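You operate a simulated robot arm through the tools that you are given. There is no shell and no other tool. Be economical: measure what you need, move in short steps, check, and stop when the job is done.

You are at the controls of a simulated robot arm. One attempt, no reset.

Task
Switch the coffee maker off, unplug it and leave it open to dry.
Fine: switch first; carafe on the cork mat, holder swung out, tank lid up.

It is judged by the outcome, as a careful person would: the job done as asked, and still so three seconds after it is handed in. It fails if anything else is knocked over, pushed out of place, dropped, spilled or broken. A push-on lid holds only when it is set on centred and level and pressed home; a screw cap is set on level and turned clockwise until tight.

Robot
A 7-joint arm with a two-finger parallel gripper, fixed in place. Base frame: the origin is at the foot of the arm, x ahead of it, y to its left, z up. Units: m, degrees, N and s.
Its first joint turns from -166.0 to 166.0 degrees. Payload 3.91 kg.
The TCP is the grasp point between the finger pads, 0.03 m short of the fingertips. In the tool frame z runs along the fingers and y along their closing line. Largest opening 0.11 m; finger width 0.02, thickness 0.01; the body of the gripper, 0.048 by 0.112 m, starts 0.055 m behind the TCP.
Orientation is that of the tool frame in the base frame, as a unit quaternion [w, x, y, z]. With the fingers straight down and closing along the base's y, the tool's x points along the base's -x, its y along +y and its z along -z.

Tools
- The arm moves only by the tool nudge_tool. Its argument "plan" is a list of rows, each an object of numbers (a shift or turn left out is 0, a gripper value left out holds the last): "x", "y", "z": the shift along the base's x, y, z in m; "wx", "wy", "wz": the turn, a rotation vector about the base's x, y, z in rad; "claw": the opening, from 0 (shut) to 1 (fully open). In form: [{"x": .., "y": .., "z": .., "wx": .., "wy": .., "wz": .., "claw": ..}, ...]. A call has 1 to 12 rows; each row is the pose to reach, as a shift and turn from the pose commanded when the call began. Each row takes 0.2 s and may step no farther than 0.05 m and 8.6 degrees from the row before; otherwise, or with a gripper value out of range, the whole call is refused. Where a pose cannot be reached the arm comes as near as it can. A force on the tool above 70 N (or 10 N above the force at the start of the call, whichever is more), or a blocked arm, ends the call early, and 0.2 s more pass. Each finger travels about 0.153 m/s and halts on what it meets, pressing with about 29 N; the grip force reading is that of the motor and also rises with nothing between the fingers. The clock runs only during rows and for 0.2 s after the last one: add rows that repeat a pose to give the fingers time. The reply holds the time, the measured pose of the TCP, the force on the tool along the base axes, the opening and the grip force, in the units named above and with some noise, and new pictures: "views" is both (left out), scene, wrist or none.
- Cameras (640 x 400 px; columns grow to the right, rows downward): "scene" is fixed at [0.0467, 0.495, 1.8024]; the picture's right is [-0.43, -0.90, 0.00], its down [-0.65, 0.31, -0.69] and it looks along [0.62, -0.30, -0.72] (base axes); focal length 322 px, centre (320, 200). "wrist" rides on the gripper at [0.077, 0.007, -0.114] in the tool frame; the picture's right is [-0.09, 1.00, 0.00], its down [-0.80, -0.07, -0.59] and it looks along [-0.59, -0.05, 0.80] (tool axes); focal length 270 px, centre (320, 200). There is no depth. A picture from a camera that has moved, and an enlarged one, comes with that camera's place and axes in the base frame and with its lens. The place of the scene camera against the robot may be out by one fixed shift of up to 0.012 m in any direction.
- move_column(by): slides the trunk up (or, below 0, down) by that many m; the arm rides with it, the base frame stays. It gives what a move gives, with no picture.
- inspect(camera, box): a new picture of the part [left, top, right, bottom] of that camera's present view, enlarged. The clock stands still meanwhile.
- sign_off(): hands the job in; it is judged then, once.

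Work in short steps. Places have to be worked out from the pictures, the camera data and where the tool is seen: move nearer, look again, correct. Check each grasp and each placing, and mend what went wrong. You have 120 turns and 200 pictures in all, those below and enlarged ones among them. Open the gripper and draw the arm clear of the work before you hand the job in, unless the task says otherwise; then end with one line.

The tools are called after ">>>" as name(argument=value, ...) on one line, values as JSON. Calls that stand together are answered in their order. nudge_tool: Moves the arm, as the interface text tells. Its arguments: {"type":"object","properties":{"plan":{"type":"array","items":{"type":"object","properties":{"x":{"type":"number"},"y":{"type":"number"},"z":{"type":"number"},"wx":{"type":"number"},"wy":{"type":"number"},"wz":{"type":"number"},"claw":{"type":"number"}}}},"views":{"type":"string","enum":["both","scene","wrist","none"]}},"required":["plan"]} The other tools are called the same way: move_column (by) slides the trunk up or down; inspect (camera, box) takes an enlarged picture of a part of a camera's view; sign_off () hands the job in.

At the start:

```text
t: 0.0
eef_pos: [0.3463, 0.1498, 1.4386]
ee_rot: [0.0, 0.0, 1.0, 0.0]
wrist_force: [-0.5, 0.6, 0.3]
width: 0.1099
grip_force: 0.1
trunk travel left (down, up): [-0.575, 0.035]
```

scene: 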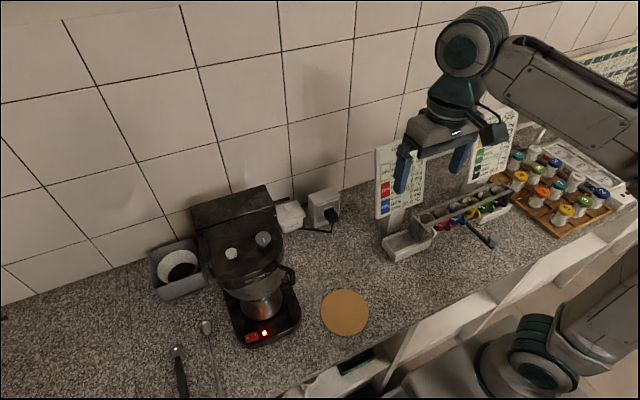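
wrist: 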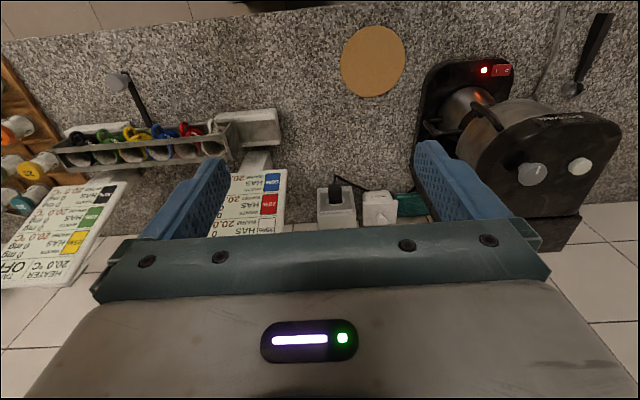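

The coffee maker is to the left in the scene view, with the socket beside it. I'll enlarge both areas before moving.

>>> inspect(camera="scene", box=[140, 170, 380, 360])

>>> inspect(camera="wrist", box=[300, 20, 640, 250])

>>> inspect(camera="scene", box=[250, 170, 360, 250])

```text
2.11 times, centred on (260, 265) of scene
camera zoom: at [0.0467, 0.495, 1.8024], right [-0.43, -0.9, 0.0], down [-0.65, 0.31, -0.69], along [0.62, -0.3, -0.72], focal length 677 px, centre (446, 63)
```

zoom: 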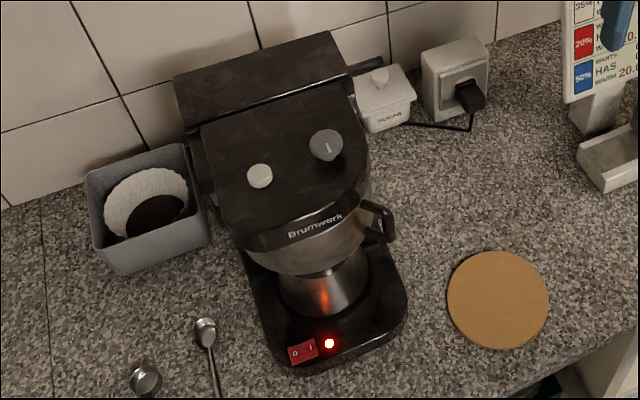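

```text
1.74 times, centred on (470, 135) of wrist
camera zoom: at [0.271, 0.1576, 1.5519], right [0.09, 1.0, 0.0], down [0.8, -0.07, 0.59], along [0.59, -0.05, -0.8], focal length 470 px, centre (59, 313)
```

zoom: 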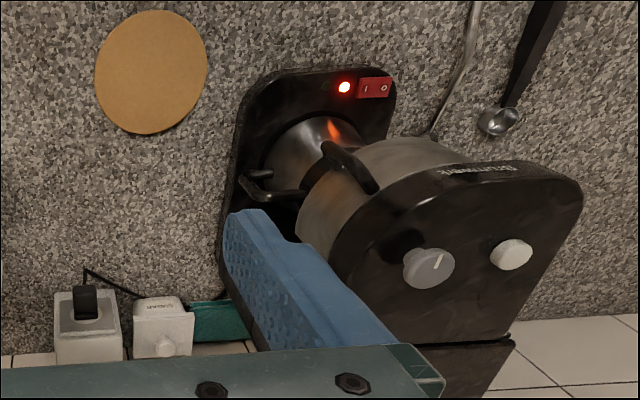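

```text
5.00 times, centred on (305, 210) of scene
camera zoom: at [0.0467, 0.495, 1.8024], right [-0.43, -0.9, 0.0], down [-0.65, 0.31, -0.69], along [0.62, -0.3, -0.72], focal length 1608 px, centre (395, 150)
```

zoom: 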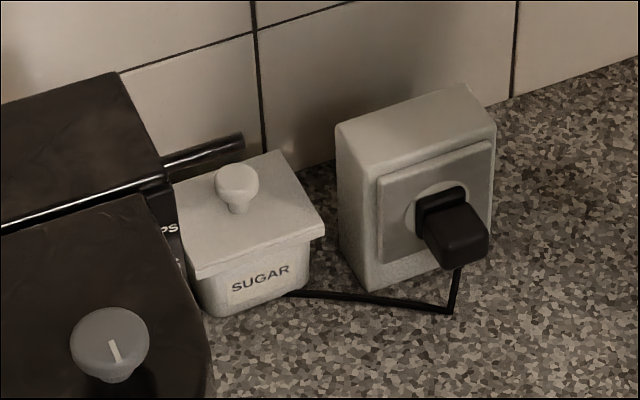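

Estimates so far: mat ≈(0.375, 0.26), switch ≈(0.41, 0.513, 0.965) with O on the +y side, plug ≈(0.63, 0.174, 1.035). I'll move the wrist camera to face the machine for closer views.

>>> nudge_tool(plan=[{"y": 0.05}, {"y": 0.1, "x": -0.02}, {"y": 0.15, "x": -0.04}, {"y": 0.2, "x": -0.06}, {"y": 0.25, "x": -0.08}, {"y": 0.3, "x": -0.1}, {"y": 0.33, "x": -0.11, "z": -0.03}, {"y": 0.33, "x": -0.11, "z": -0.07}, {"y": 0.33, "x": -0.11, "z": -0.11}])

```text
refused: row 2 steps farther than a row can; nothing moved
```

The step limit is a Euclidean 0.05 m, so I'll use smaller steps.

>>> nudge_tool(plan=[{"y": 0.045}, {"y": 0.09, "x": -0.015}, {"y": 0.135, "x": -0.03}, {"y": 0.18, "x": -0.045}, {"y": 0.225, "x": -0.06}, {"y": 0.27, "x": -0.075}, {"y": 0.31, "x": -0.09}, {"y": 0.33, "x": -0.1, "z": -0.03}, {"y": 0.33, "x": -0.11, "z": -0.07}, {"y": 0.33, "x": -0.11, "z": -0.11}])

```text
t: 2.2
eef_pos: [0.2365, 0.4793, 1.3264]
ee_rot: [0.0, 0.001, 1.0, 0.0]
wrist_force: [-0.5, -0.2, 0.9]
width: 0.1097
grip_force: 0.1
trunk travel left (down, up): [-0.575, 0.035]
camera wrist: at [0.1625, 0.4867, 1.4411], right [0.09, 1.0, 0.0], down [0.8, -0.07, 0.59], along [0.59, -0.05, -0.8], focal length 270 px, centre (320, 200)
```

scene: 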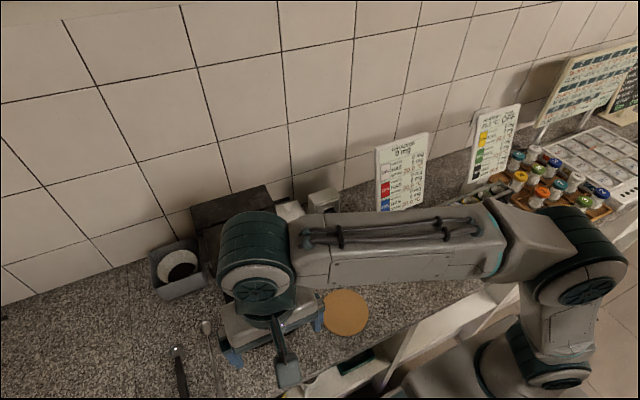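
wrist: 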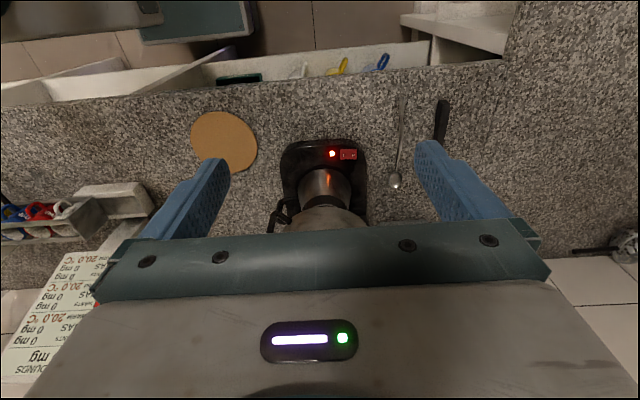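

The gripper hides the +x side of the wrist picture, so I'll tilt the fingers forward (about -y) to look at the machine's front.

>>> nudge_tool(plan=[{"wy": -0.14}, {"wy": -0.28}, {"wy": -0.42, "z": -0.03}, {"wy": -0.56, "z": -0.06}, {"wy": -0.7, "z": -0.09}, {"wy": -0.8, "z": -0.1}, {"wy": -0.8, "z": -0.1}], views="wrist")

```text
t: 3.8
eef_pos: [0.2363, 0.4805, 1.2282]
ee_rot: [0.389, 0.001, 0.921, -0.001]
wrist_force: [0.1, 0.5, 0.0]
width: 0.1099
grip_force: 0.1
trunk travel left (down, up): [-0.575, 0.035]
camera wrist: at [0.1021, 0.4878, 1.2519], right [0.06, 1.0, 0.06], down [0.13, -0.07, 0.99], along [0.99, -0.05, -0.13], focal length 270 px, centre (320, 200)
```

wrist: 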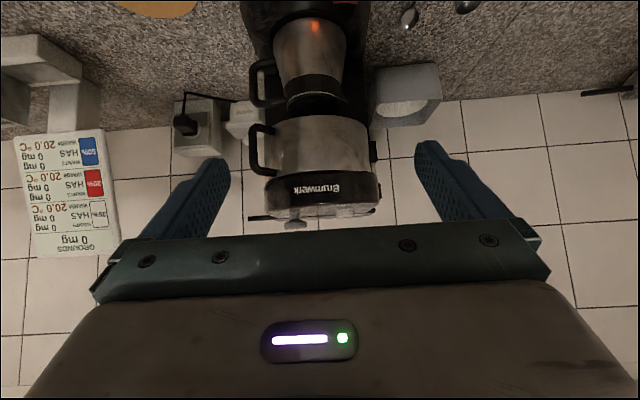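

The picture is upside down (down is +z). I'll enlarge the machine.

>>> inspect(camera="wrist", box=[160, 0, 460, 235])

```text
1.70 times, centred on (310, 118) of wrist
camera zoom: at [0.1021, 0.4878, 1.2519], right [0.06, 1.0, 0.06], down [0.13, -0.07, 0.99], along [0.99, -0.05, -0.13], focal length 460 px, centre (337, 340)
```

zoom: 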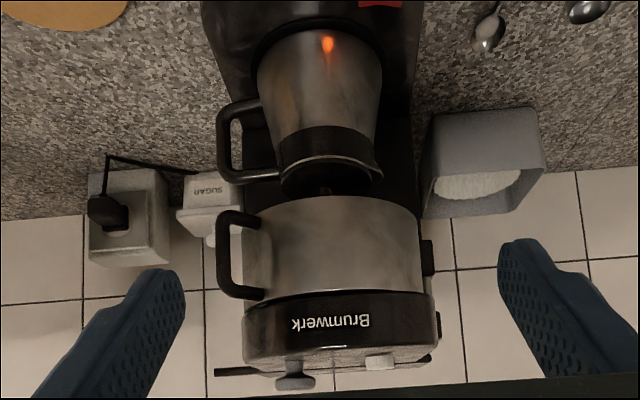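

The layout is clear: carafe handle and filter-holder handle both point to -y, the holder hinge is on the +y side, and a tank-lid tab sticks out at the rear on the -y side. I'll close the fingers and go to a standoff above the O end of the switch.

>>> nudge_tool(plan=[{"x": 0.03, "y": 0.01, "z": -0.03, "wy": 0.1, "claw": 0}, {"x": 0.06, "y": 0.02, "z": -0.06, "wy": 0.2}, {"x": 0.09, "y": 0.03, "z": -0.09, "wy": 0.3}, {"x": 0.12, "y": 0.04, "z": -0.12, "wy": 0.3}, {"x": 0.135, "y": 0.049, "z": -0.15, "wy": 0.3}, {"x": 0.145, "y": 0.049, "z": -0.18, "wy": 0.3}, {"x": 0.145, "y": 0.049, "z": -0.18, "wy": 0.3}])

>>> inspect(camera="wrist", box=[220, 60, 420, 190])

```text
t: 5.4
eef_pos: [0.3817, 0.5293, 1.047]
ee_rot: [0.247, 0.0, 0.969, 0.0]
wrist_force: [-0.3, -0.9, -0.2]
width: 0.0002
grip_force: 29.2
trunk travel left (down, up): [-0.575, 0.035]
camera wrist: at [0.2614, 0.5365, 1.1105], right [0.08, 1.0, 0.04], down [0.42, -0.07, 0.91], along [0.91, -0.05, -0.42], focal length 270 px, centre (320, 200)
```

scene: 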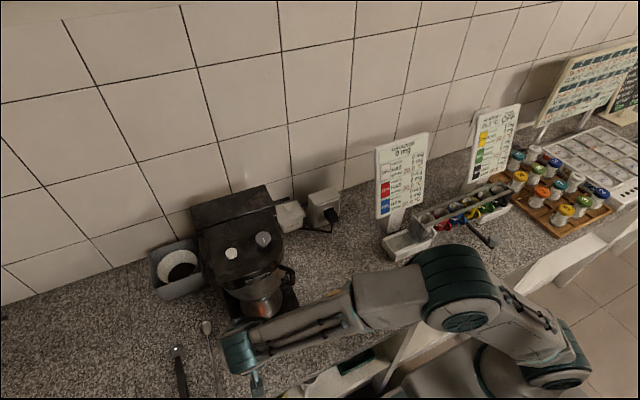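
wrist: 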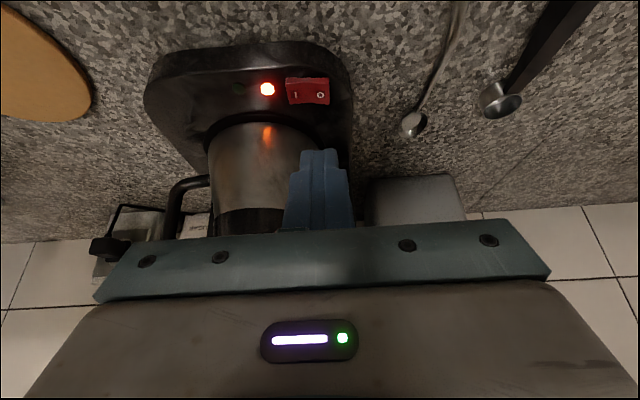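

```text
3.08 times, centred on (320, 125) of wrist
camera zoom: at [0.2614, 0.5365, 1.1105], right [0.08, 1.0, 0.04], down [0.42, -0.07, 0.91], along [0.91, -0.05, -0.42], focal length 832 px, centre (320, 431)
```

zoom: 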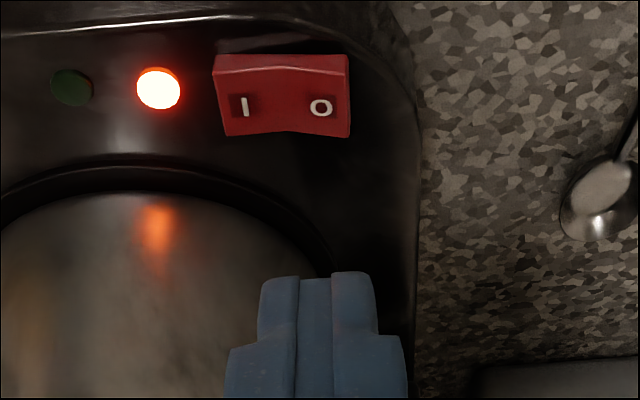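

The O end looks to be at about (0.405–0.415, 0.533). I'll lower the tip to about 1 cm above it and check.

>>> nudge_tool(plan=[{"x": 0.005, "y": 0.003, "z": -0.02}, {"x": 0.01, "y": 0.004, "z": -0.04}, {"x": 0.01, "y": 0.004, "z": -0.04}], views="none")

>>> inspect(camera="wrist", box=[220, 30, 420, 160])

```text
t: 6.2
eef_pos: [0.393, 0.5333, 1.0078]
ee_rot: [0.247, 0.0, 0.969, 0.0]
wrist_force: [-0.2, 0.2, 0.1]
width: 0.0
grip_force: 28.6
trunk travel left (down, up): [-0.575, 0.035]
```

```text
3.08 times, centred on (320, 95) of wrist
camera zoom: at [0.2709, 0.5405, 1.0697], right [0.08, 1.0, 0.04], down [0.42, -0.07, 0.91], along [0.91, -0.05, -0.42], focal length 832 px, centre (320, 523)
```

zoom: 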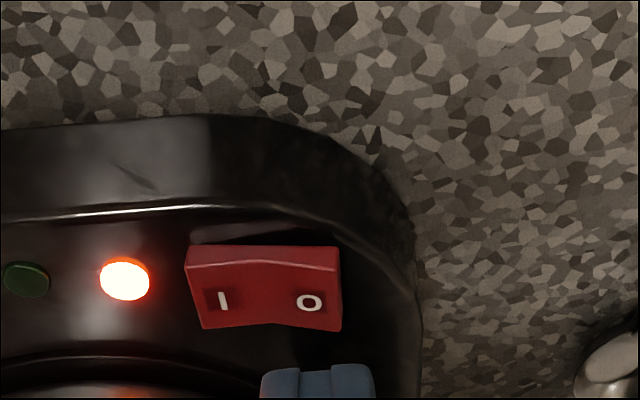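

Tip is nearly over O, with its height still uncertain. I'll descend another 1.2 cm and look again.

>>> nudge_tool(plan=[{"y": 0.003, "z": -0.012}, {"y": 0.003, "z": -0.012}], views="none")

>>> inspect(camera="wrist", box=[220, 30, 420, 160])

```text
t: 6.8
eef_pos: [0.3916, 0.5373, 0.9945]
ee_rot: [0.248, 0.001, 0.969, 0.0]
wrist_force: [-0.2, -0.3, -0.1]
width: 0.0002
grip_force: 29.1
trunk travel left (down, up): [-0.575, 0.035]
```

```text
3.08 times, centred on (320, 95) of wrist
camera zoom: at [0.2707, 0.544, 1.0582], right [0.08, 1.0, 0.04], down [0.42, -0.07, 0.91], along [0.91, -0.05, -0.42], focal length 832 px, centre (320, 523)
```

zoom: 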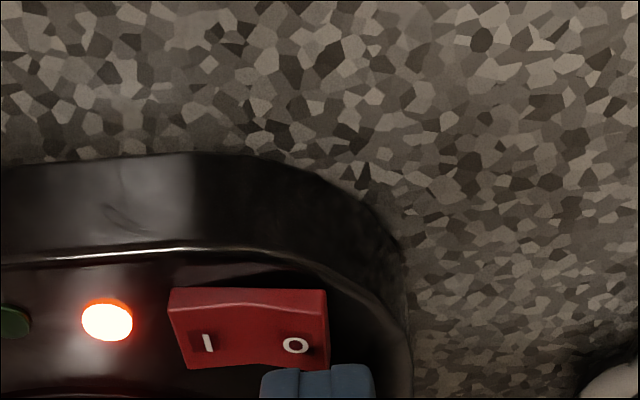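

The rocker is slightly lower and farther forward than the tip. I'll shift +x by 9 mm and press down gently until it makes contact.

>>> nudge_tool(plan=[{"x": 0.009, "y": -0.002}, {"x": 0.009, "y": -0.002, "z": -0.006}, {"x": 0.009, "y": -0.002, "z": -0.012}], views="none")

>>> inspect(camera="wrist", box=[220, 30, 420, 160])

```text
t: 7.6
eef_pos: [0.4004, 0.5338, 0.9821]
ee_rot: [0.248, 0.0, 0.969, 0.0]
wrist_force: [-0.8, 0.0, 1.0]
width: 0.0
grip_force: 29.1
trunk travel left (down, up): [-0.575, 0.035]
```

```text
3.08 times, centred on (320, 95) of wrist
camera zoom: at [0.2793, 0.5417, 1.0463], right [0.08, 1.0, 0.04], down [0.42, -0.07, 0.91], along [0.91, -0.05, -0.42], focal length 832 px, centre (320, 523)
```

zoom: 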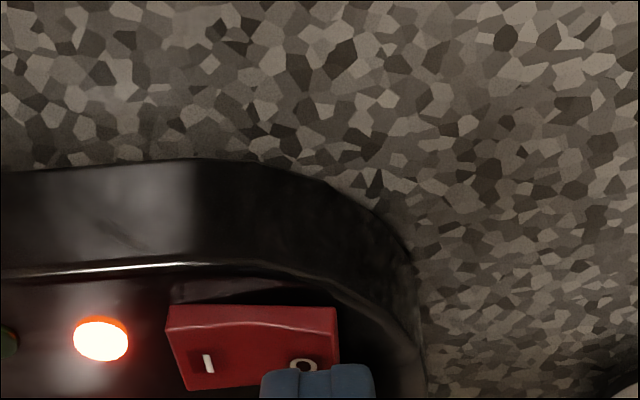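

Aligned over O. Pressing down now in small steps.

>>> nudge_tool(plan=[{"y": 0.001, "z": -0.005}, {"y": 0.001, "z": -0.01}, {"y": 0.001, "z": -0.015}, {"y": 0.001, "z": -0.018}], views="none")

>>> inspect(camera="wrist", box=[220, 30, 420, 160])

```text
t: 8.6
eef_pos: [0.4005, 0.5355, 0.9714]
ee_rot: [0.25, 0.001, 0.968, 0.003]
wrist_force: [-0.5, 0.9, 32.8]
width: 0.0
grip_force: 28.8
trunk travel left (down, up): [-0.575, 0.035]
```

```text
3.08 times, centred on (320, 95) of wrist
camera zoom: at [0.2786, 0.5421, 1.0346], right [0.08, 1.0, 0.05], down [0.41, -0.08, 0.91], along [0.91, -0.05, -0.42], focal length 832 px, centre (320, 523)
```

zoom: 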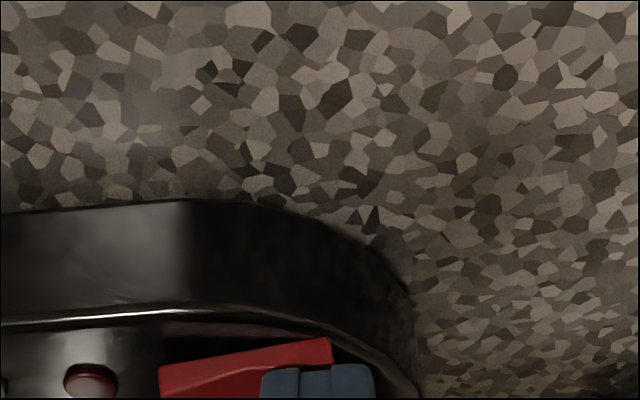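

The lamp is out and the rocker has flipped. I'll back off, open the gripper and confirm.

>>> nudge_tool(plan=[{"z": 0.03, "x": -0.01}, {"z": 0.065, "x": -0.03}, {"z": 0.1, "x": -0.06}, {"z": 0.13, "x": -0.09, "y": -0.02}, {"z": 0.15, "x": -0.12, "y": -0.05, "claw": 0.5}, {"z": 0.16, "x": -0.13, "y": -0.09}, {"z": 0.16, "x": -0.13, "y": -0.135}, {"z": 0.16, "x": -0.13, "y": -0.135}], views="wrist")

```text
t: 10.4
eef_pos: [0.271, 0.3991, 1.1226]
ee_rot: [0.248, 0.001, 0.969, -0.001]
wrist_force: [-0.1, 0.7, 0.2]
width: 0.0547
grip_force: 0.0
trunk travel left (down, up): [-0.575, 0.035]
camera wrist: at [0.1506, 0.4068, 1.1868], right [0.08, 1.0, 0.04], down [0.42, -0.07, 0.91], along [0.91, -0.05, -0.42], focal length 270 px, centre (320, 200)
```

wrist: 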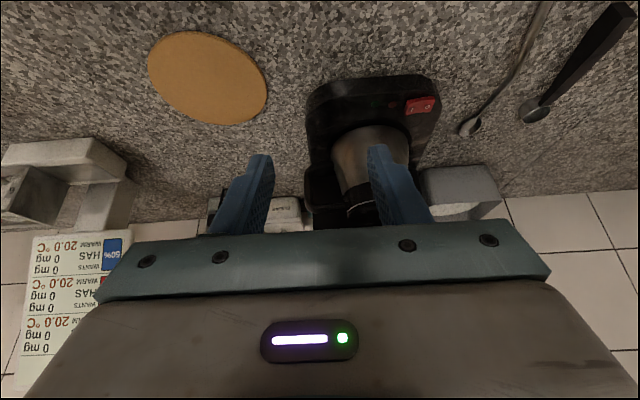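

Confirmed off. Now on to the plug: I'll move to a view position in front of the socket with more tilt.

>>> nudge_tool(plan=[{"y": -0.045, "wy": -0.1}, {"y": -0.09, "wy": -0.2}, {"y": -0.135, "wy": -0.3, "claw": 0.75}, {"y": -0.18, "wy": -0.4}, {"y": -0.215, "x": 0.02, "wy": -0.5}, {"y": -0.225, "x": 0.06, "wy": -0.5}, {"y": -0.225, "x": 0.1, "wy": -0.5}, {"y": -0.225, "x": 0.14, "wy": -0.5}, {"y": -0.225, "x": 0.14, "wy": -0.5}])

```text
t: 12.4
eef_pos: [0.4183, 0.1822, 1.1309]
ee_rot: [0.479, 0.001, 0.878, -0.001]
wrist_force: [0.1, 1.3, -0.7]
width: 0.0822
grip_force: 0.0
out of reach, approached as far as the arm can: row 4, 5, 6, 7, 8, 9
trunk travel left (down, up): [-0.575, 0.035]
camera wrist: at [0.2815, 0.1906, 1.127], right [0.05, 1.0, 0.07], down [-0.07, -0.07, 1.0], along [1.0, -0.05, 0.06], focal length 270 px, centre (320, 200)
```

scene: 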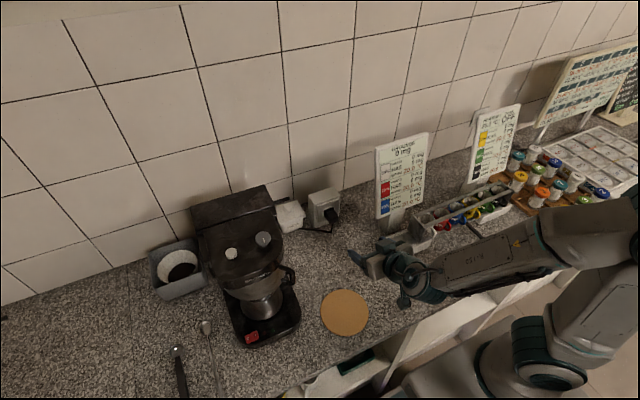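
wrist: 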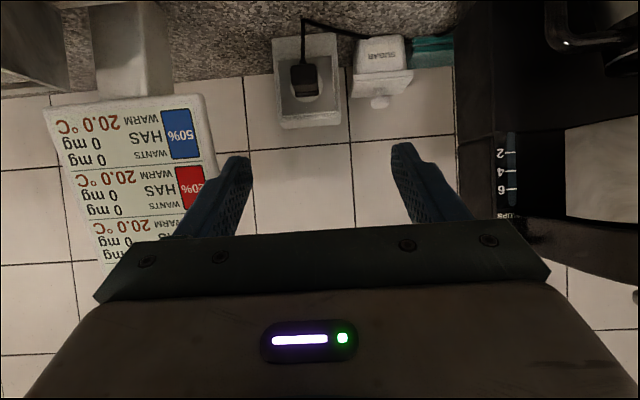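

At this tilt the arm is at its limit with the trunk this high. I'll enlarge the plug area to locate it.

>>> inspect(camera="wrist", box=[240, 0, 440, 130])

>>> inspect(camera="scene", box=[180, 170, 360, 280])

```text
3.08 times, centred on (340, 65) of wrist
camera zoom: at [0.2815, 0.1906, 1.127], right [0.05, 1.0, 0.07], down [-0.07, -0.07, 1.0], along [1.0, -0.05, 0.06], focal length 832 px, centre (258, 615)
```

zoom: 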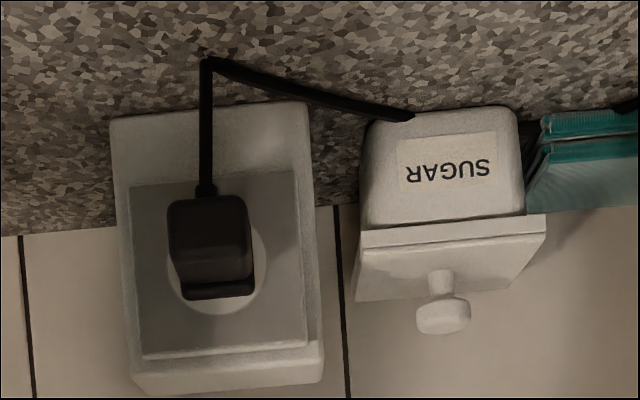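

```text
3.56 times, centred on (270, 225) of scene
camera zoom: at [0.0467, 0.495, 1.8024], right [-0.43, -0.9, 0.0], down [-0.65, 0.31, -0.69], along [0.62, -0.3, -0.72], focal length 1144 px, centre (498, 111)
```

zoom: 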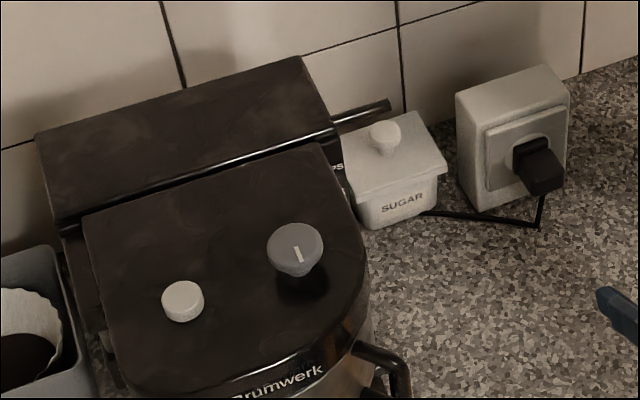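

Cross-checking several views puts the counter nearer z≈0.912, socket front x≈0.683, and plug face x≈0.645 at y≈0.164, z≈0.98. I'll approach at 45° tilt and stop short to verify.

>>> nudge_tool(plan=[{"wy": 0.1}, {"wy": 0.2, "x": 0.03}, {"wy": 0.2, "x": 0.06, "z": -0.02}, {"wy": 0.2, "x": 0.09, "z": -0.04}, {"wy": 0.2, "x": 0.12, "z": -0.06, "y": -0.005}, {"wy": 0.2, "x": 0.15, "z": -0.07, "y": -0.008}, {"wy": 0.2, "x": 0.15, "z": -0.07, "y": -0.008}], views="wrist")

>>> inspect(camera="wrist", box=[220, 60, 420, 190])

```text
t: 14.0
eef_pos: [0.5685, 0.172, 1.0613]
ee_rot: [0.39, 0.0, 0.921, 0.0]
wrist_force: [-0.6, 0.0, -0.4]
width: 0.0825
grip_force: 0.0
trunk travel left (down, up): [-0.575, 0.035]
camera wrist: at [0.434, 0.1801, 1.0863], right [0.06, 1.0, 0.06], down [0.13, -0.07, 0.99], along [0.99, -0.05, -0.14], focal length 270 px, centre (320, 200)
```

wrist: 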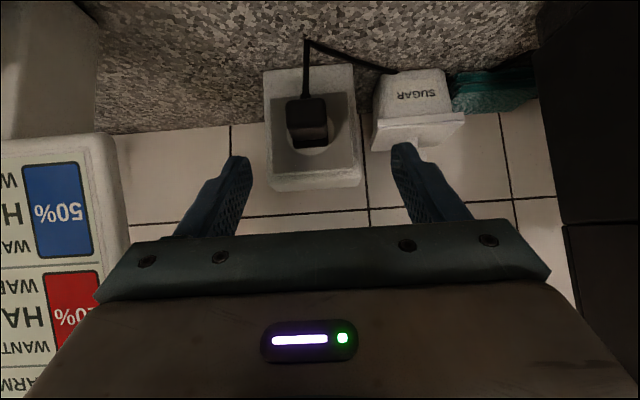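

```text
3.08 times, centred on (320, 125) of wrist
camera zoom: at [0.434, 0.1801, 1.0863], right [0.06, 1.0, 0.06], down [0.13, -0.07, 0.99], along [0.99, -0.05, -0.14], focal length 832 px, centre (320, 431)
```

zoom: 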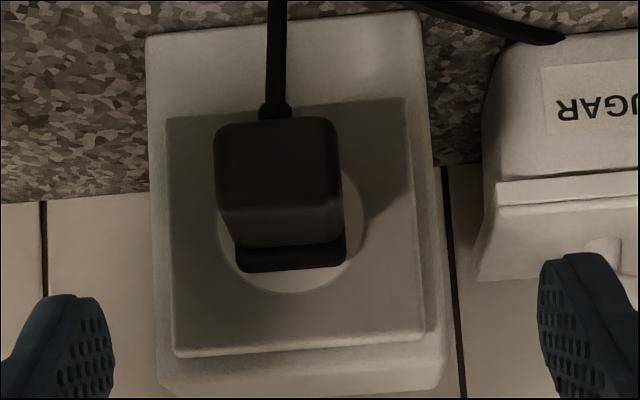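

Plug body is about y 0.163, z 0.987, x 0.633–0.675. I'll advance along the tool axis to put the pads on its sides.

>>> nudge_tool(plan=[{"y": -0.005, "claw": 0.65}, {"y": -0.009, "x": 0.02, "z": -0.02}, {"y": -0.009, "x": 0.04, "z": -0.04}, {"y": -0.009, "x": 0.055, "z": -0.06}, {"y": -0.009, "x": 0.068, "z": -0.073}, {"y": -0.009, "x": 0.068, "z": -0.073}], views="wrist")

>>> inspect(camera="scene", box=[250, 170, 410, 270])

```text
t: 15.4
eef_pos: [0.6377, 0.1646, 0.987]
ee_rot: [0.39, 0.0, 0.921, 0.0]
wrist_force: [0.5, 0.3, -0.1]
width: 0.0716
grip_force: 0.1
trunk travel left (down, up): [-0.575, 0.035]
camera wrist: at [0.5029, 0.1725, 1.0115], right [0.06, 1.0, 0.06], down [0.13, -0.07, 0.99], along [0.99, -0.05, -0.14], focal length 270 px, centre (320, 200)
```

wrist: 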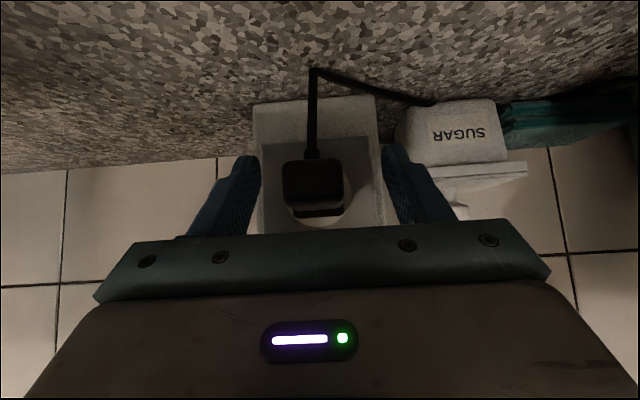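

```text
4.00 times, centred on (330, 220) of scene
camera zoom: at [0.0467, 0.495, 1.8024], right [-0.43, -0.9, 0.0], down [-0.65, 0.31, -0.69], along [0.62, -0.3, -0.72], focal length 1287 px, centre (280, 120)
```

zoom: 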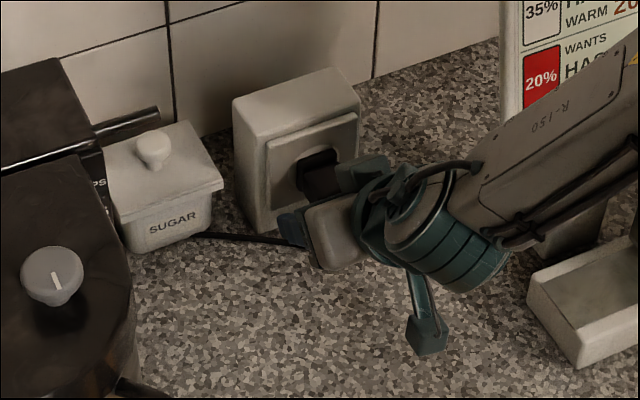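

Refined: plug near face x≈0.656, z≈0.978, y≈0.162. I'll move forward ~12 mm and up 5 mm, then close on it.

>>> nudge_tool(plan=[{"x": 0.006, "y": -0.002, "z": 0.003}, {"x": 0.013, "y": -0.003, "z": 0.005}, {"x": 0.013, "y": -0.003, "z": 0.005, "claw": 0.15}, {"x": 0.013, "y": -0.003, "z": 0.005}, {"x": 0.013, "y": -0.003, "z": 0.005}], views="wrist")

>>> inspect(camera="wrist", box=[220, 90, 420, 220])

```text
t: 16.6
eef_pos: [0.6493, 0.161, 0.9917]
ee_rot: [0.388, 0.0, 0.921, 0.0]
wrist_force: [-0.1, 0.2, 0.5]
width: 0.0354
grip_force: 29.1
trunk travel left (down, up): [-0.575, 0.035]
camera wrist: at [0.5156, 0.1696, 1.016], right [0.06, 1.0, 0.06], down [0.13, -0.07, 0.99], along [0.99, -0.05, -0.14], focal length 270 px, centre (320, 200)
```

wrist: 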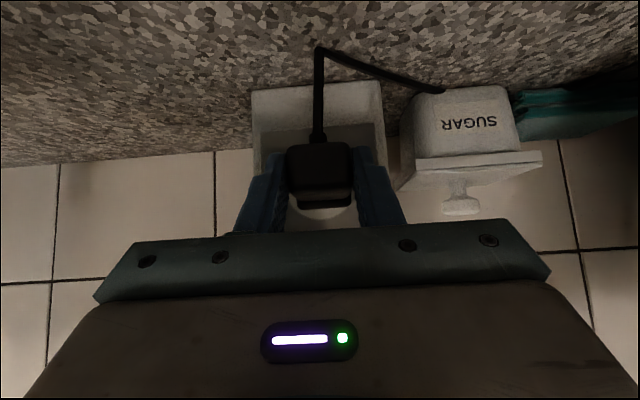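

```text
3.08 times, centred on (320, 155) of wrist
camera zoom: at [0.5156, 0.1696, 1.016], right [0.06, 1.0, 0.06], down [0.13, -0.07, 0.99], along [0.99, -0.05, -0.14], focal length 832 px, centre (320, 338)
```

zoom: 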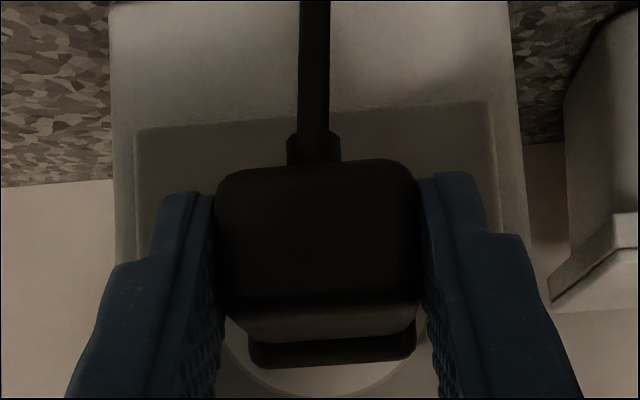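

Plug gripped at 35 mm. Pulling straight out along -x.

>>> nudge_tool(plan=[{"x": -0.008, "claw": 0.1}, {"x": -0.016}, {"x": -0.026}, {"x": -0.038}, {"x": -0.05}, {"x": -0.06}, {"x": -0.06}])

```text
t: 18.2
eef_pos: [0.5897, 0.162, 0.9915]
ee_rot: [0.389, 0.0, 0.921, 0.0]
wrist_force: [-0.9, 0.7, -0.3]
width: 0.0352
grip_force: 29.0
trunk travel left (down, up): [-0.575, 0.035]
camera wrist: at [0.4554, 0.1701, 1.0157], right [0.06, 1.0, 0.06], down [0.13, -0.07, 0.99], along [0.99, -0.05, -0.14], focal length 270 px, centre (320, 200)
```

scene: 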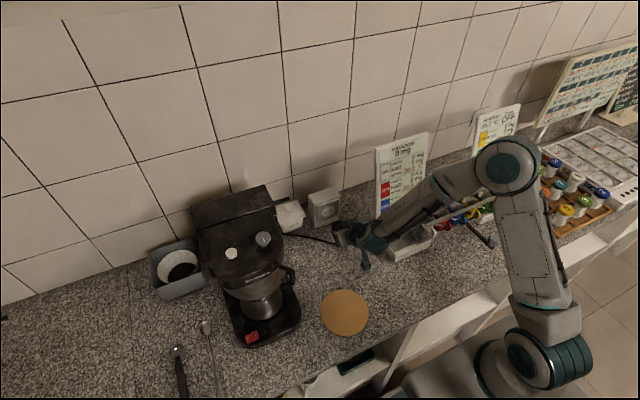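
wrist: 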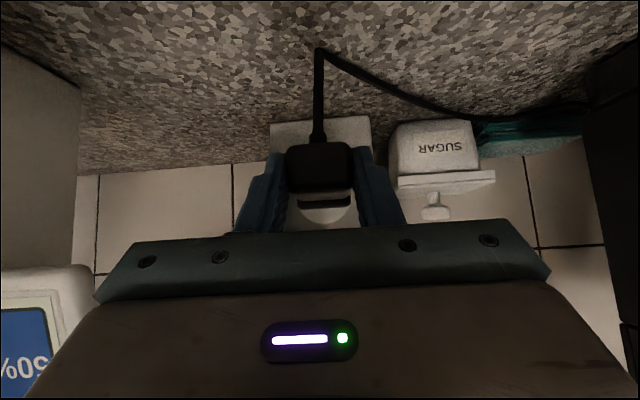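

Unplugged. I'll lower the plug gently to the counter and watch the force.

>>> nudge_tool(plan=[{"z": -0.012}, {"z": -0.024}, {"z": -0.032}, {"z": -0.038}], views="wrist")

```text
t: 19.2
eef_pos: [0.5897, 0.1624, 0.9549]
ee_rot: [0.389, 0.0, 0.921, -0.001]
wrist_force: [-0.1, -0.1, -0.3]
width: 0.0351
grip_force: 29.5
trunk travel left (down, up): [-0.575, 0.035]
camera wrist: at [0.4554, 0.1699, 0.9781], right [0.06, 1.0, 0.06], down [0.13, -0.07, 0.99], along [0.99, -0.05, -0.14], focal length 270 px, centre (320, 200)
```

wrist: 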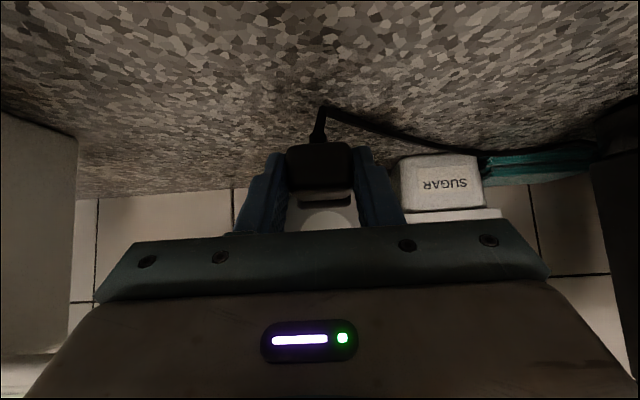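

No contact yet. Lowering in smaller steps.

>>> nudge_tool(plan=[{"z": -0.004}, {"z": -0.008}, {"z": -0.011}], views="none")

>>> inspect(camera="wrist", box=[220, 70, 420, 200])

```text
t: 20.0
eef_pos: [0.5899, 0.162, 0.9439]
ee_rot: [0.39, 0.0, 0.921, 0.0]
wrist_force: [0.4, 0.6, -0.2]
width: 0.0354
grip_force: 29.3
trunk travel left (down, up): [-0.575, 0.035]
```

```text
3.08 times, centred on (320, 135) of wrist
camera zoom: at [0.455, 0.1692, 0.9678], right [0.06, 1.0, 0.06], down [0.13, -0.07, 0.99], along [0.99, -0.05, -0.13], focal length 832 px, centre (320, 400)
```

zoom: 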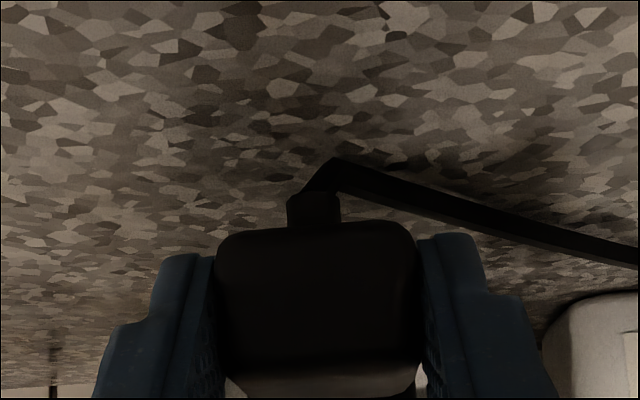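

Boot is about 5 mm above the counter. A little lower.

>>> nudge_tool(plan=[{"z": -0.003}, {"z": -0.006}], views="none")

>>> inspect(camera="wrist", box=[220, 70, 420, 200])

```text
t: 20.6
eef_pos: [0.5889, 0.1634, 0.9388]
ee_rot: [0.389, -0.001, 0.921, 0.001]
wrist_force: [0.1, 0.4, 0.5]
width: 0.0353
grip_force: 28.8
trunk travel left (down, up): [-0.575, 0.035]
```

```text
3.08 times, centred on (320, 135) of wrist
camera zoom: at [0.4546, 0.1698, 0.9621], right [0.06, 1.0, 0.06], down [0.13, -0.07, 0.99], along [0.99, -0.05, -0.14], focal length 832 px, centre (320, 400)
```

zoom: 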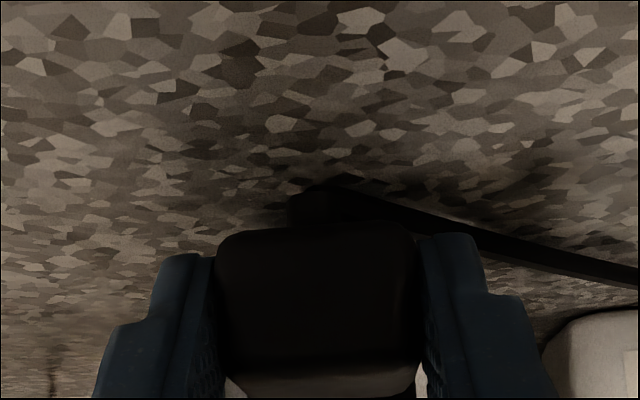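

>>> nudge_tool(plan=[{"z": -0.003}, {"z": -0.005}], views="none")

```text
t: 21.2
eef_pos: [0.5876, 0.161, 0.9325]
ee_rot: [0.389, 0.0, 0.921, 0.0]
wrist_force: [1.0, 0.2, -0.4]
width: 0.0353
grip_force: 28.9
trunk travel left (down, up): [-0.575, 0.035]
```

>>> nudge_tool(plan=[{"z": -0.003}, {"z": -0.005}], views="none")

>>> inspect(camera="wrist", box=[220, 70, 420, 200])

```text
t: 21.8
eef_pos: [0.5897, 0.1627, 0.9302]
ee_rot: [0.391, 0.0, 0.92, 0.0]
wrist_force: [-1.5, 0.0, 11.2]
width: 0.0352
grip_force: 28.7
trunk travel left (down, up): [-0.575, 0.035]
```

```text
3.08 times, centred on (320, 135) of wrist
camera zoom: at [0.455, 0.1694, 0.9533], right [0.06, 1.0, 0.06], down [0.13, -0.07, 0.99], along [0.99, -0.05, -0.13], focal length 832 px, centre (320, 400)
```

zoom: 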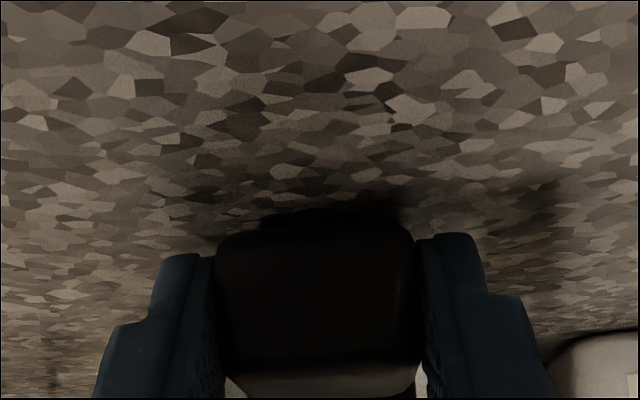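

Contact at 11 N. I'll release and withdraw along the tool axis.

>>> nudge_tool(plan=[{"z": 0.003, "claw": 0.6}, {"z": 0.003}, {"z": 0.003}, {"x": -0.03, "z": 0.033}, {"x": -0.06, "z": 0.063}, {"x": -0.09, "z": 0.093}, {"x": -0.12, "z": 0.125}, {"x": -0.12, "z": 0.125}])

>>> inspect(camera="wrist", box=[180, 0, 460, 180])

```text
t: 23.6
eef_pos: [0.4695, 0.1627, 1.0512]
ee_rot: [0.389, 0.0, 0.921, 0.0]
wrist_force: [0.0, -1.1, -0.4]
width: 0.0661
grip_force: 0.0
trunk travel left (down, up): [-0.575, 0.035]
camera wrist: at [0.3354, 0.1705, 1.0763], right [0.06, 1.0, 0.06], down [0.13, -0.07, 0.99], along [0.99, -0.05, -0.14], focal length 270 px, centre (320, 200)
```

scene: 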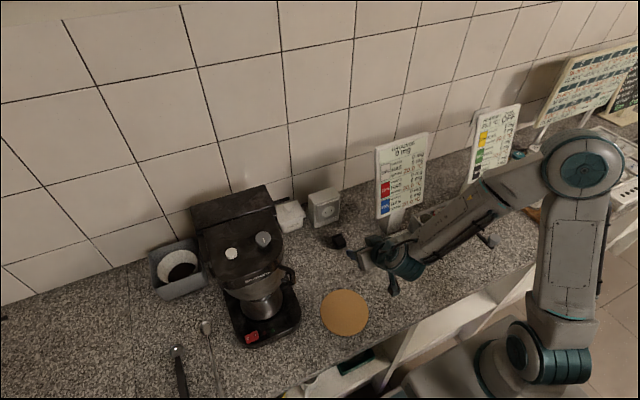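
wrist: 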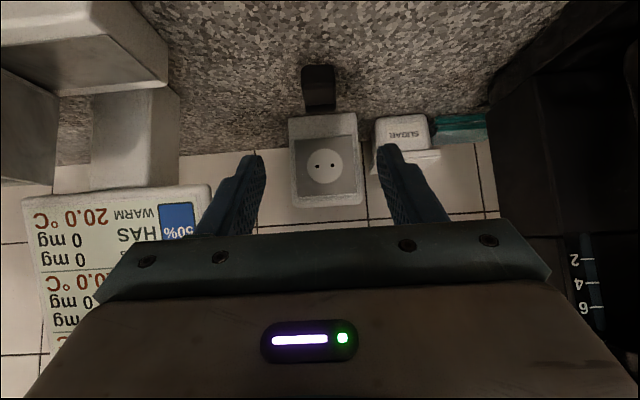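

```text
2.22 times, centred on (320, 90) of wrist
camera zoom: at [0.3354, 0.1705, 1.0763], right [0.06, 1.0, 0.06], down [0.13, -0.07, 0.99], along [0.99, -0.05, -0.14], focal length 601 px, centre (320, 444)
```

zoom: 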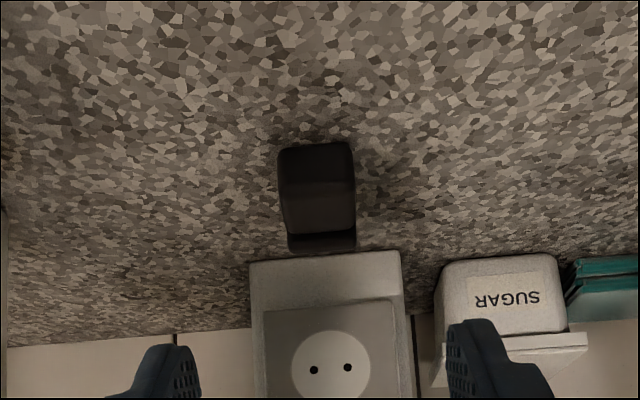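

The plug rests on the counter beside the empty socket. Next is the carafe: I'll back off and look at its handle from the front.

>>> nudge_tool(plan=[{"x": -0.04, "y": 0.02}, {"x": -0.08, "y": 0.045}, {"x": -0.12, "y": 0.07}, {"x": -0.14, "y": 0.11}, {"x": -0.15, "y": 0.155}, {"x": -0.15, "y": 0.2}, {"x": -0.15, "y": 0.2}], views="wrist")

>>> inspect(camera="wrist", box=[240, 10, 480, 220])

```text
t: 25.2
eef_pos: [0.3188, 0.3631, 1.052]
ee_rot: [0.391, 0.0, 0.92, 0.0]
wrist_force: [-0.7, -0.1, 0.3]
width: 0.0659
grip_force: 0.0
trunk travel left (down, up): [-0.575, 0.035]
camera wrist: at [0.1838, 0.3708, 1.0764], right [0.06, 1.0, 0.06], down [0.13, -0.07, 0.99], along [0.99, -0.05, -0.14], focal length 270 px, centre (320, 200)
```

wrist: 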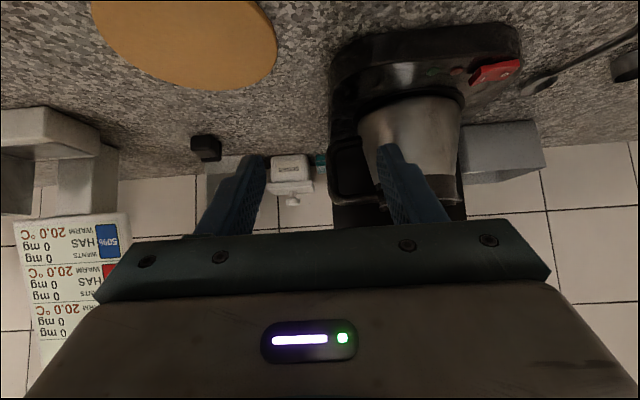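

```text
1.90 times, centred on (360, 115) of wrist
camera zoom: at [0.1838, 0.3708, 1.0764], right [0.06, 1.0, 0.06], down [0.13, -0.07, 0.99], along [0.99, -0.05, -0.14], focal length 515 px, centre (244, 362)
```

zoom: 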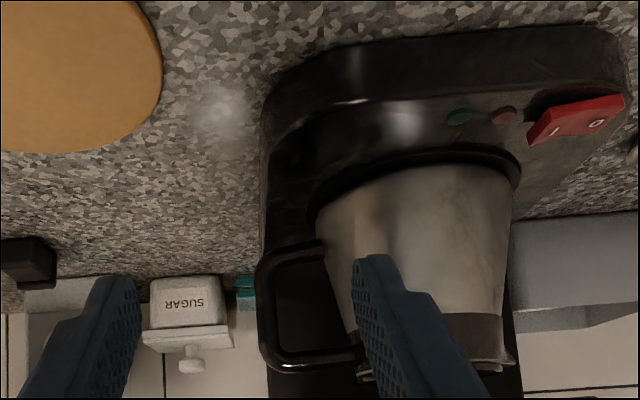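

Triangulation puts the carafe handle bar at ≈(0.50, 0.370), z 0.967–1.023, with a ~38 mm gap to the body; the holder and its handle start at z≈1.10. I'll yaw the tool about 37° to point radially and back off to a pre-grasp spot.

>>> nudge_tool(plan=[{"x": 0.0, "y": -0.03, "wz": 0.13}, {"x": 0.02, "y": -0.06, "wz": 0.26}, {"x": 0.04, "y": -0.065, "wz": 0.39}, {"x": 0.06, "y": -0.065, "wz": 0.52}, {"x": 0.08, "y": -0.065, "wz": 0.65}, {"x": 0.08, "y": -0.065, "wz": 0.65}], views="none")

>>> nudge_tool(plan=[{"wx": 0.0726, "wy": -0.0955}, {"wx": 0.145, "wy": -0.191, "z": -0.015}, {"wx": 0.218, "wy": -0.287, "z": -0.03}, {"wx": 0.29, "wy": -0.382, "z": -0.04}, {"wx": 0.29, "wy": -0.382, "z": -0.04}])

```text
t: 26.6
eef_pos: [0.3984, 0.2969, 1.0532]
ee_rot: [0.368, -0.295, 0.873, 0.124]
wrist_force: [0.0, -0.3, 0.0]
width: 0.0663
grip_force: 0.0
trunk travel left (down, up): [-0.575, 0.035]
```

```text
t: 27.8
eef_pos: [0.4131, 0.309, 1.019]
ee_rot: [0.52, -0.267, 0.792, 0.175]
wrist_force: [0.1, 0.0, -0.3]
width: 0.0661
grip_force: 0.0
out of reach, approached as far as the arm can: row 2, 3, 4, 5
trunk travel left (down, up): [-0.575, 0.035]
camera wrist: at [0.3018, 0.2335, 0.9948], right [-0.57, 0.81, 0.08], down [-0.14, -0.19, 0.97], along [0.81, 0.55, 0.22], focal length 270 px, centre (320, 200)
```

scene: 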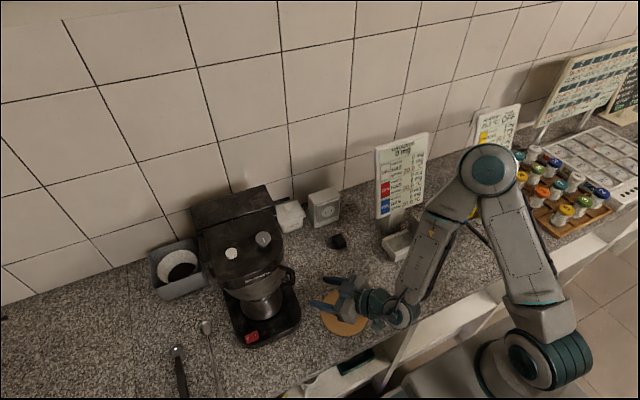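
wrist: 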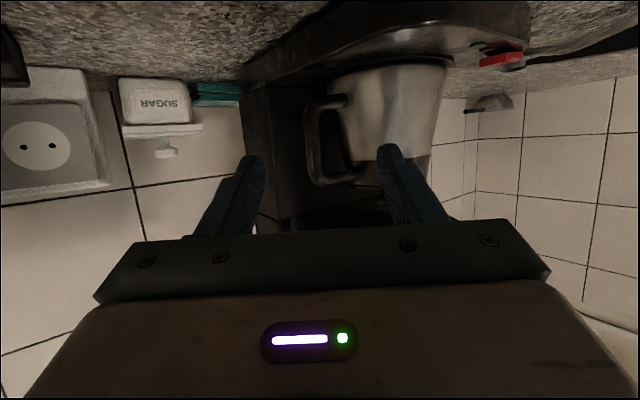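

Tilt limit here is about 66°, which is enough. Handle bar reconfirmed at ≈(0.50, 0.367, 1.0). I'll reduce yaw to ~20° so the inner finger runs clear of the carafe wall, and narrow the opening.

>>> nudge_tool(plan=[{"wz": -0.1, "y": 0.008, "z": -0.005, "claw": 0.42}, {"wz": -0.2, "y": 0.018, "z": -0.01}, {"wz": -0.3, "x": 0.005, "y": 0.028, "z": -0.014}, {"wz": -0.3, "x": 0.01, "y": 0.033, "z": -0.016}, {"wz": -0.3, "x": 0.01, "y": 0.033, "z": -0.016}], views="wrist")

>>> inspect(camera="wrist", box=[220, 60, 440, 220])

```text
t: 29.0
eef_pos: [0.4222, 0.343, 1.0038]
ee_rot: [0.54, -0.145, 0.824, 0.095]
wrist_force: [-0.5, 0.3, 0.2]
width: 0.0462
grip_force: 0.1
trunk travel left (down, up): [-0.575, 0.035]
camera wrist: at [0.2937, 0.3029, 0.9792], right [-0.31, 0.95, 0.08], down [-0.19, -0.14, 0.97], along [0.93, 0.28, 0.22], focal length 270 px, centre (320, 200)
```

wrist: 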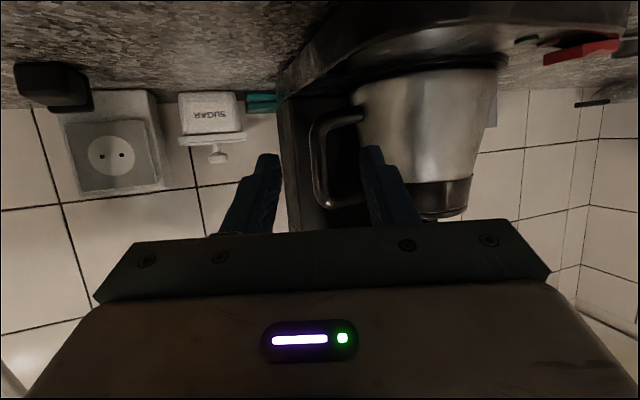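

```text
2.50 times, centred on (330, 140) of wrist
camera zoom: at [0.2937, 0.3029, 0.9792], right [-0.31, 0.95, 0.08], down [-0.19, -0.14, 0.97], along [0.93, 0.28, 0.22], focal length 676 px, centre (295, 350)
```

zoom: 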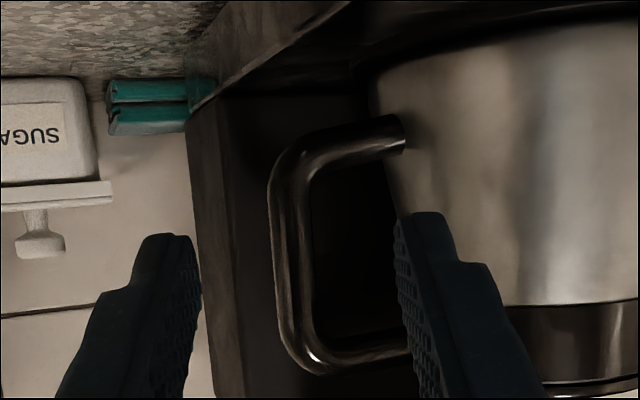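

Bar centered well between fingers; gap to the wall is only ~28 mm, so I'll narrow to 32 mm and advance part-way.

>>> nudge_tool(plan=[{"claw": 0.29}, {"x": 0.015, "y": 0.003}, {"x": 0.03, "y": 0.008}, {"x": 0.03, "y": 0.008}], views="none")

>>> inspect(camera="wrist", box=[220, 60, 440, 220])

```text
t: 30.0
eef_pos: [0.4527, 0.3508, 1.004]
ee_rot: [0.539, -0.145, 0.824, 0.095]
wrist_force: [-0.4, -0.4, -0.1]
width: 0.0322
grip_force: 0.0
trunk travel left (down, up): [-0.575, 0.035]
```

```text
2.50 times, centred on (330, 140) of wrist
camera zoom: at [0.3244, 0.3108, 0.979], right [-0.31, 0.95, 0.08], down [-0.19, -0.14, 0.97], along [0.93, 0.28, 0.22], focal length 676 px, centre (295, 350)
```

zoom: 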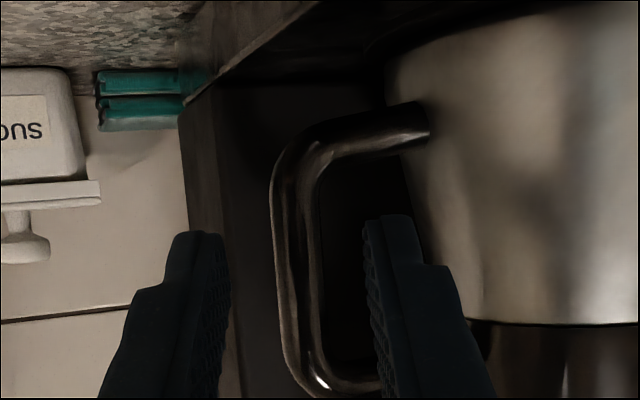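

Centered. Advancing to straddle the bar, then closing.

>>> nudge_tool(plan=[{"x": 0.012, "y": 0.004}, {"x": 0.024, "y": 0.0075}, {"x": 0.035, "y": 0.011}, {"x": 0.035, "y": 0.011}], views="none")

>>> inspect(camera="wrist", box=[220, 60, 440, 220])

```text
t: 31.0
eef_pos: [0.4876, 0.3592, 1.0046]
ee_rot: [0.539, -0.146, 0.824, 0.096]
wrist_force: [0.5, 0.9, -0.5]
width: 0.0319
grip_force: 0.1
trunk travel left (down, up): [-0.575, 0.035]
```

```text
2.50 times, centred on (330, 140) of wrist
camera zoom: at [0.3587, 0.3205, 0.9793], right [-0.31, 0.95, 0.08], down [-0.19, -0.14, 0.97], along [0.93, 0.28, 0.22], focal length 676 px, centre (295, 350)
```

zoom: 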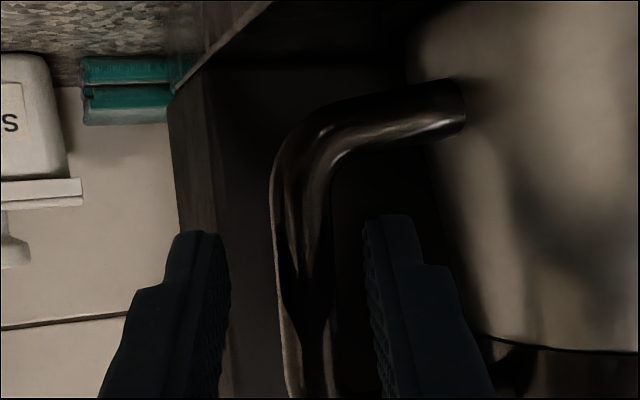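

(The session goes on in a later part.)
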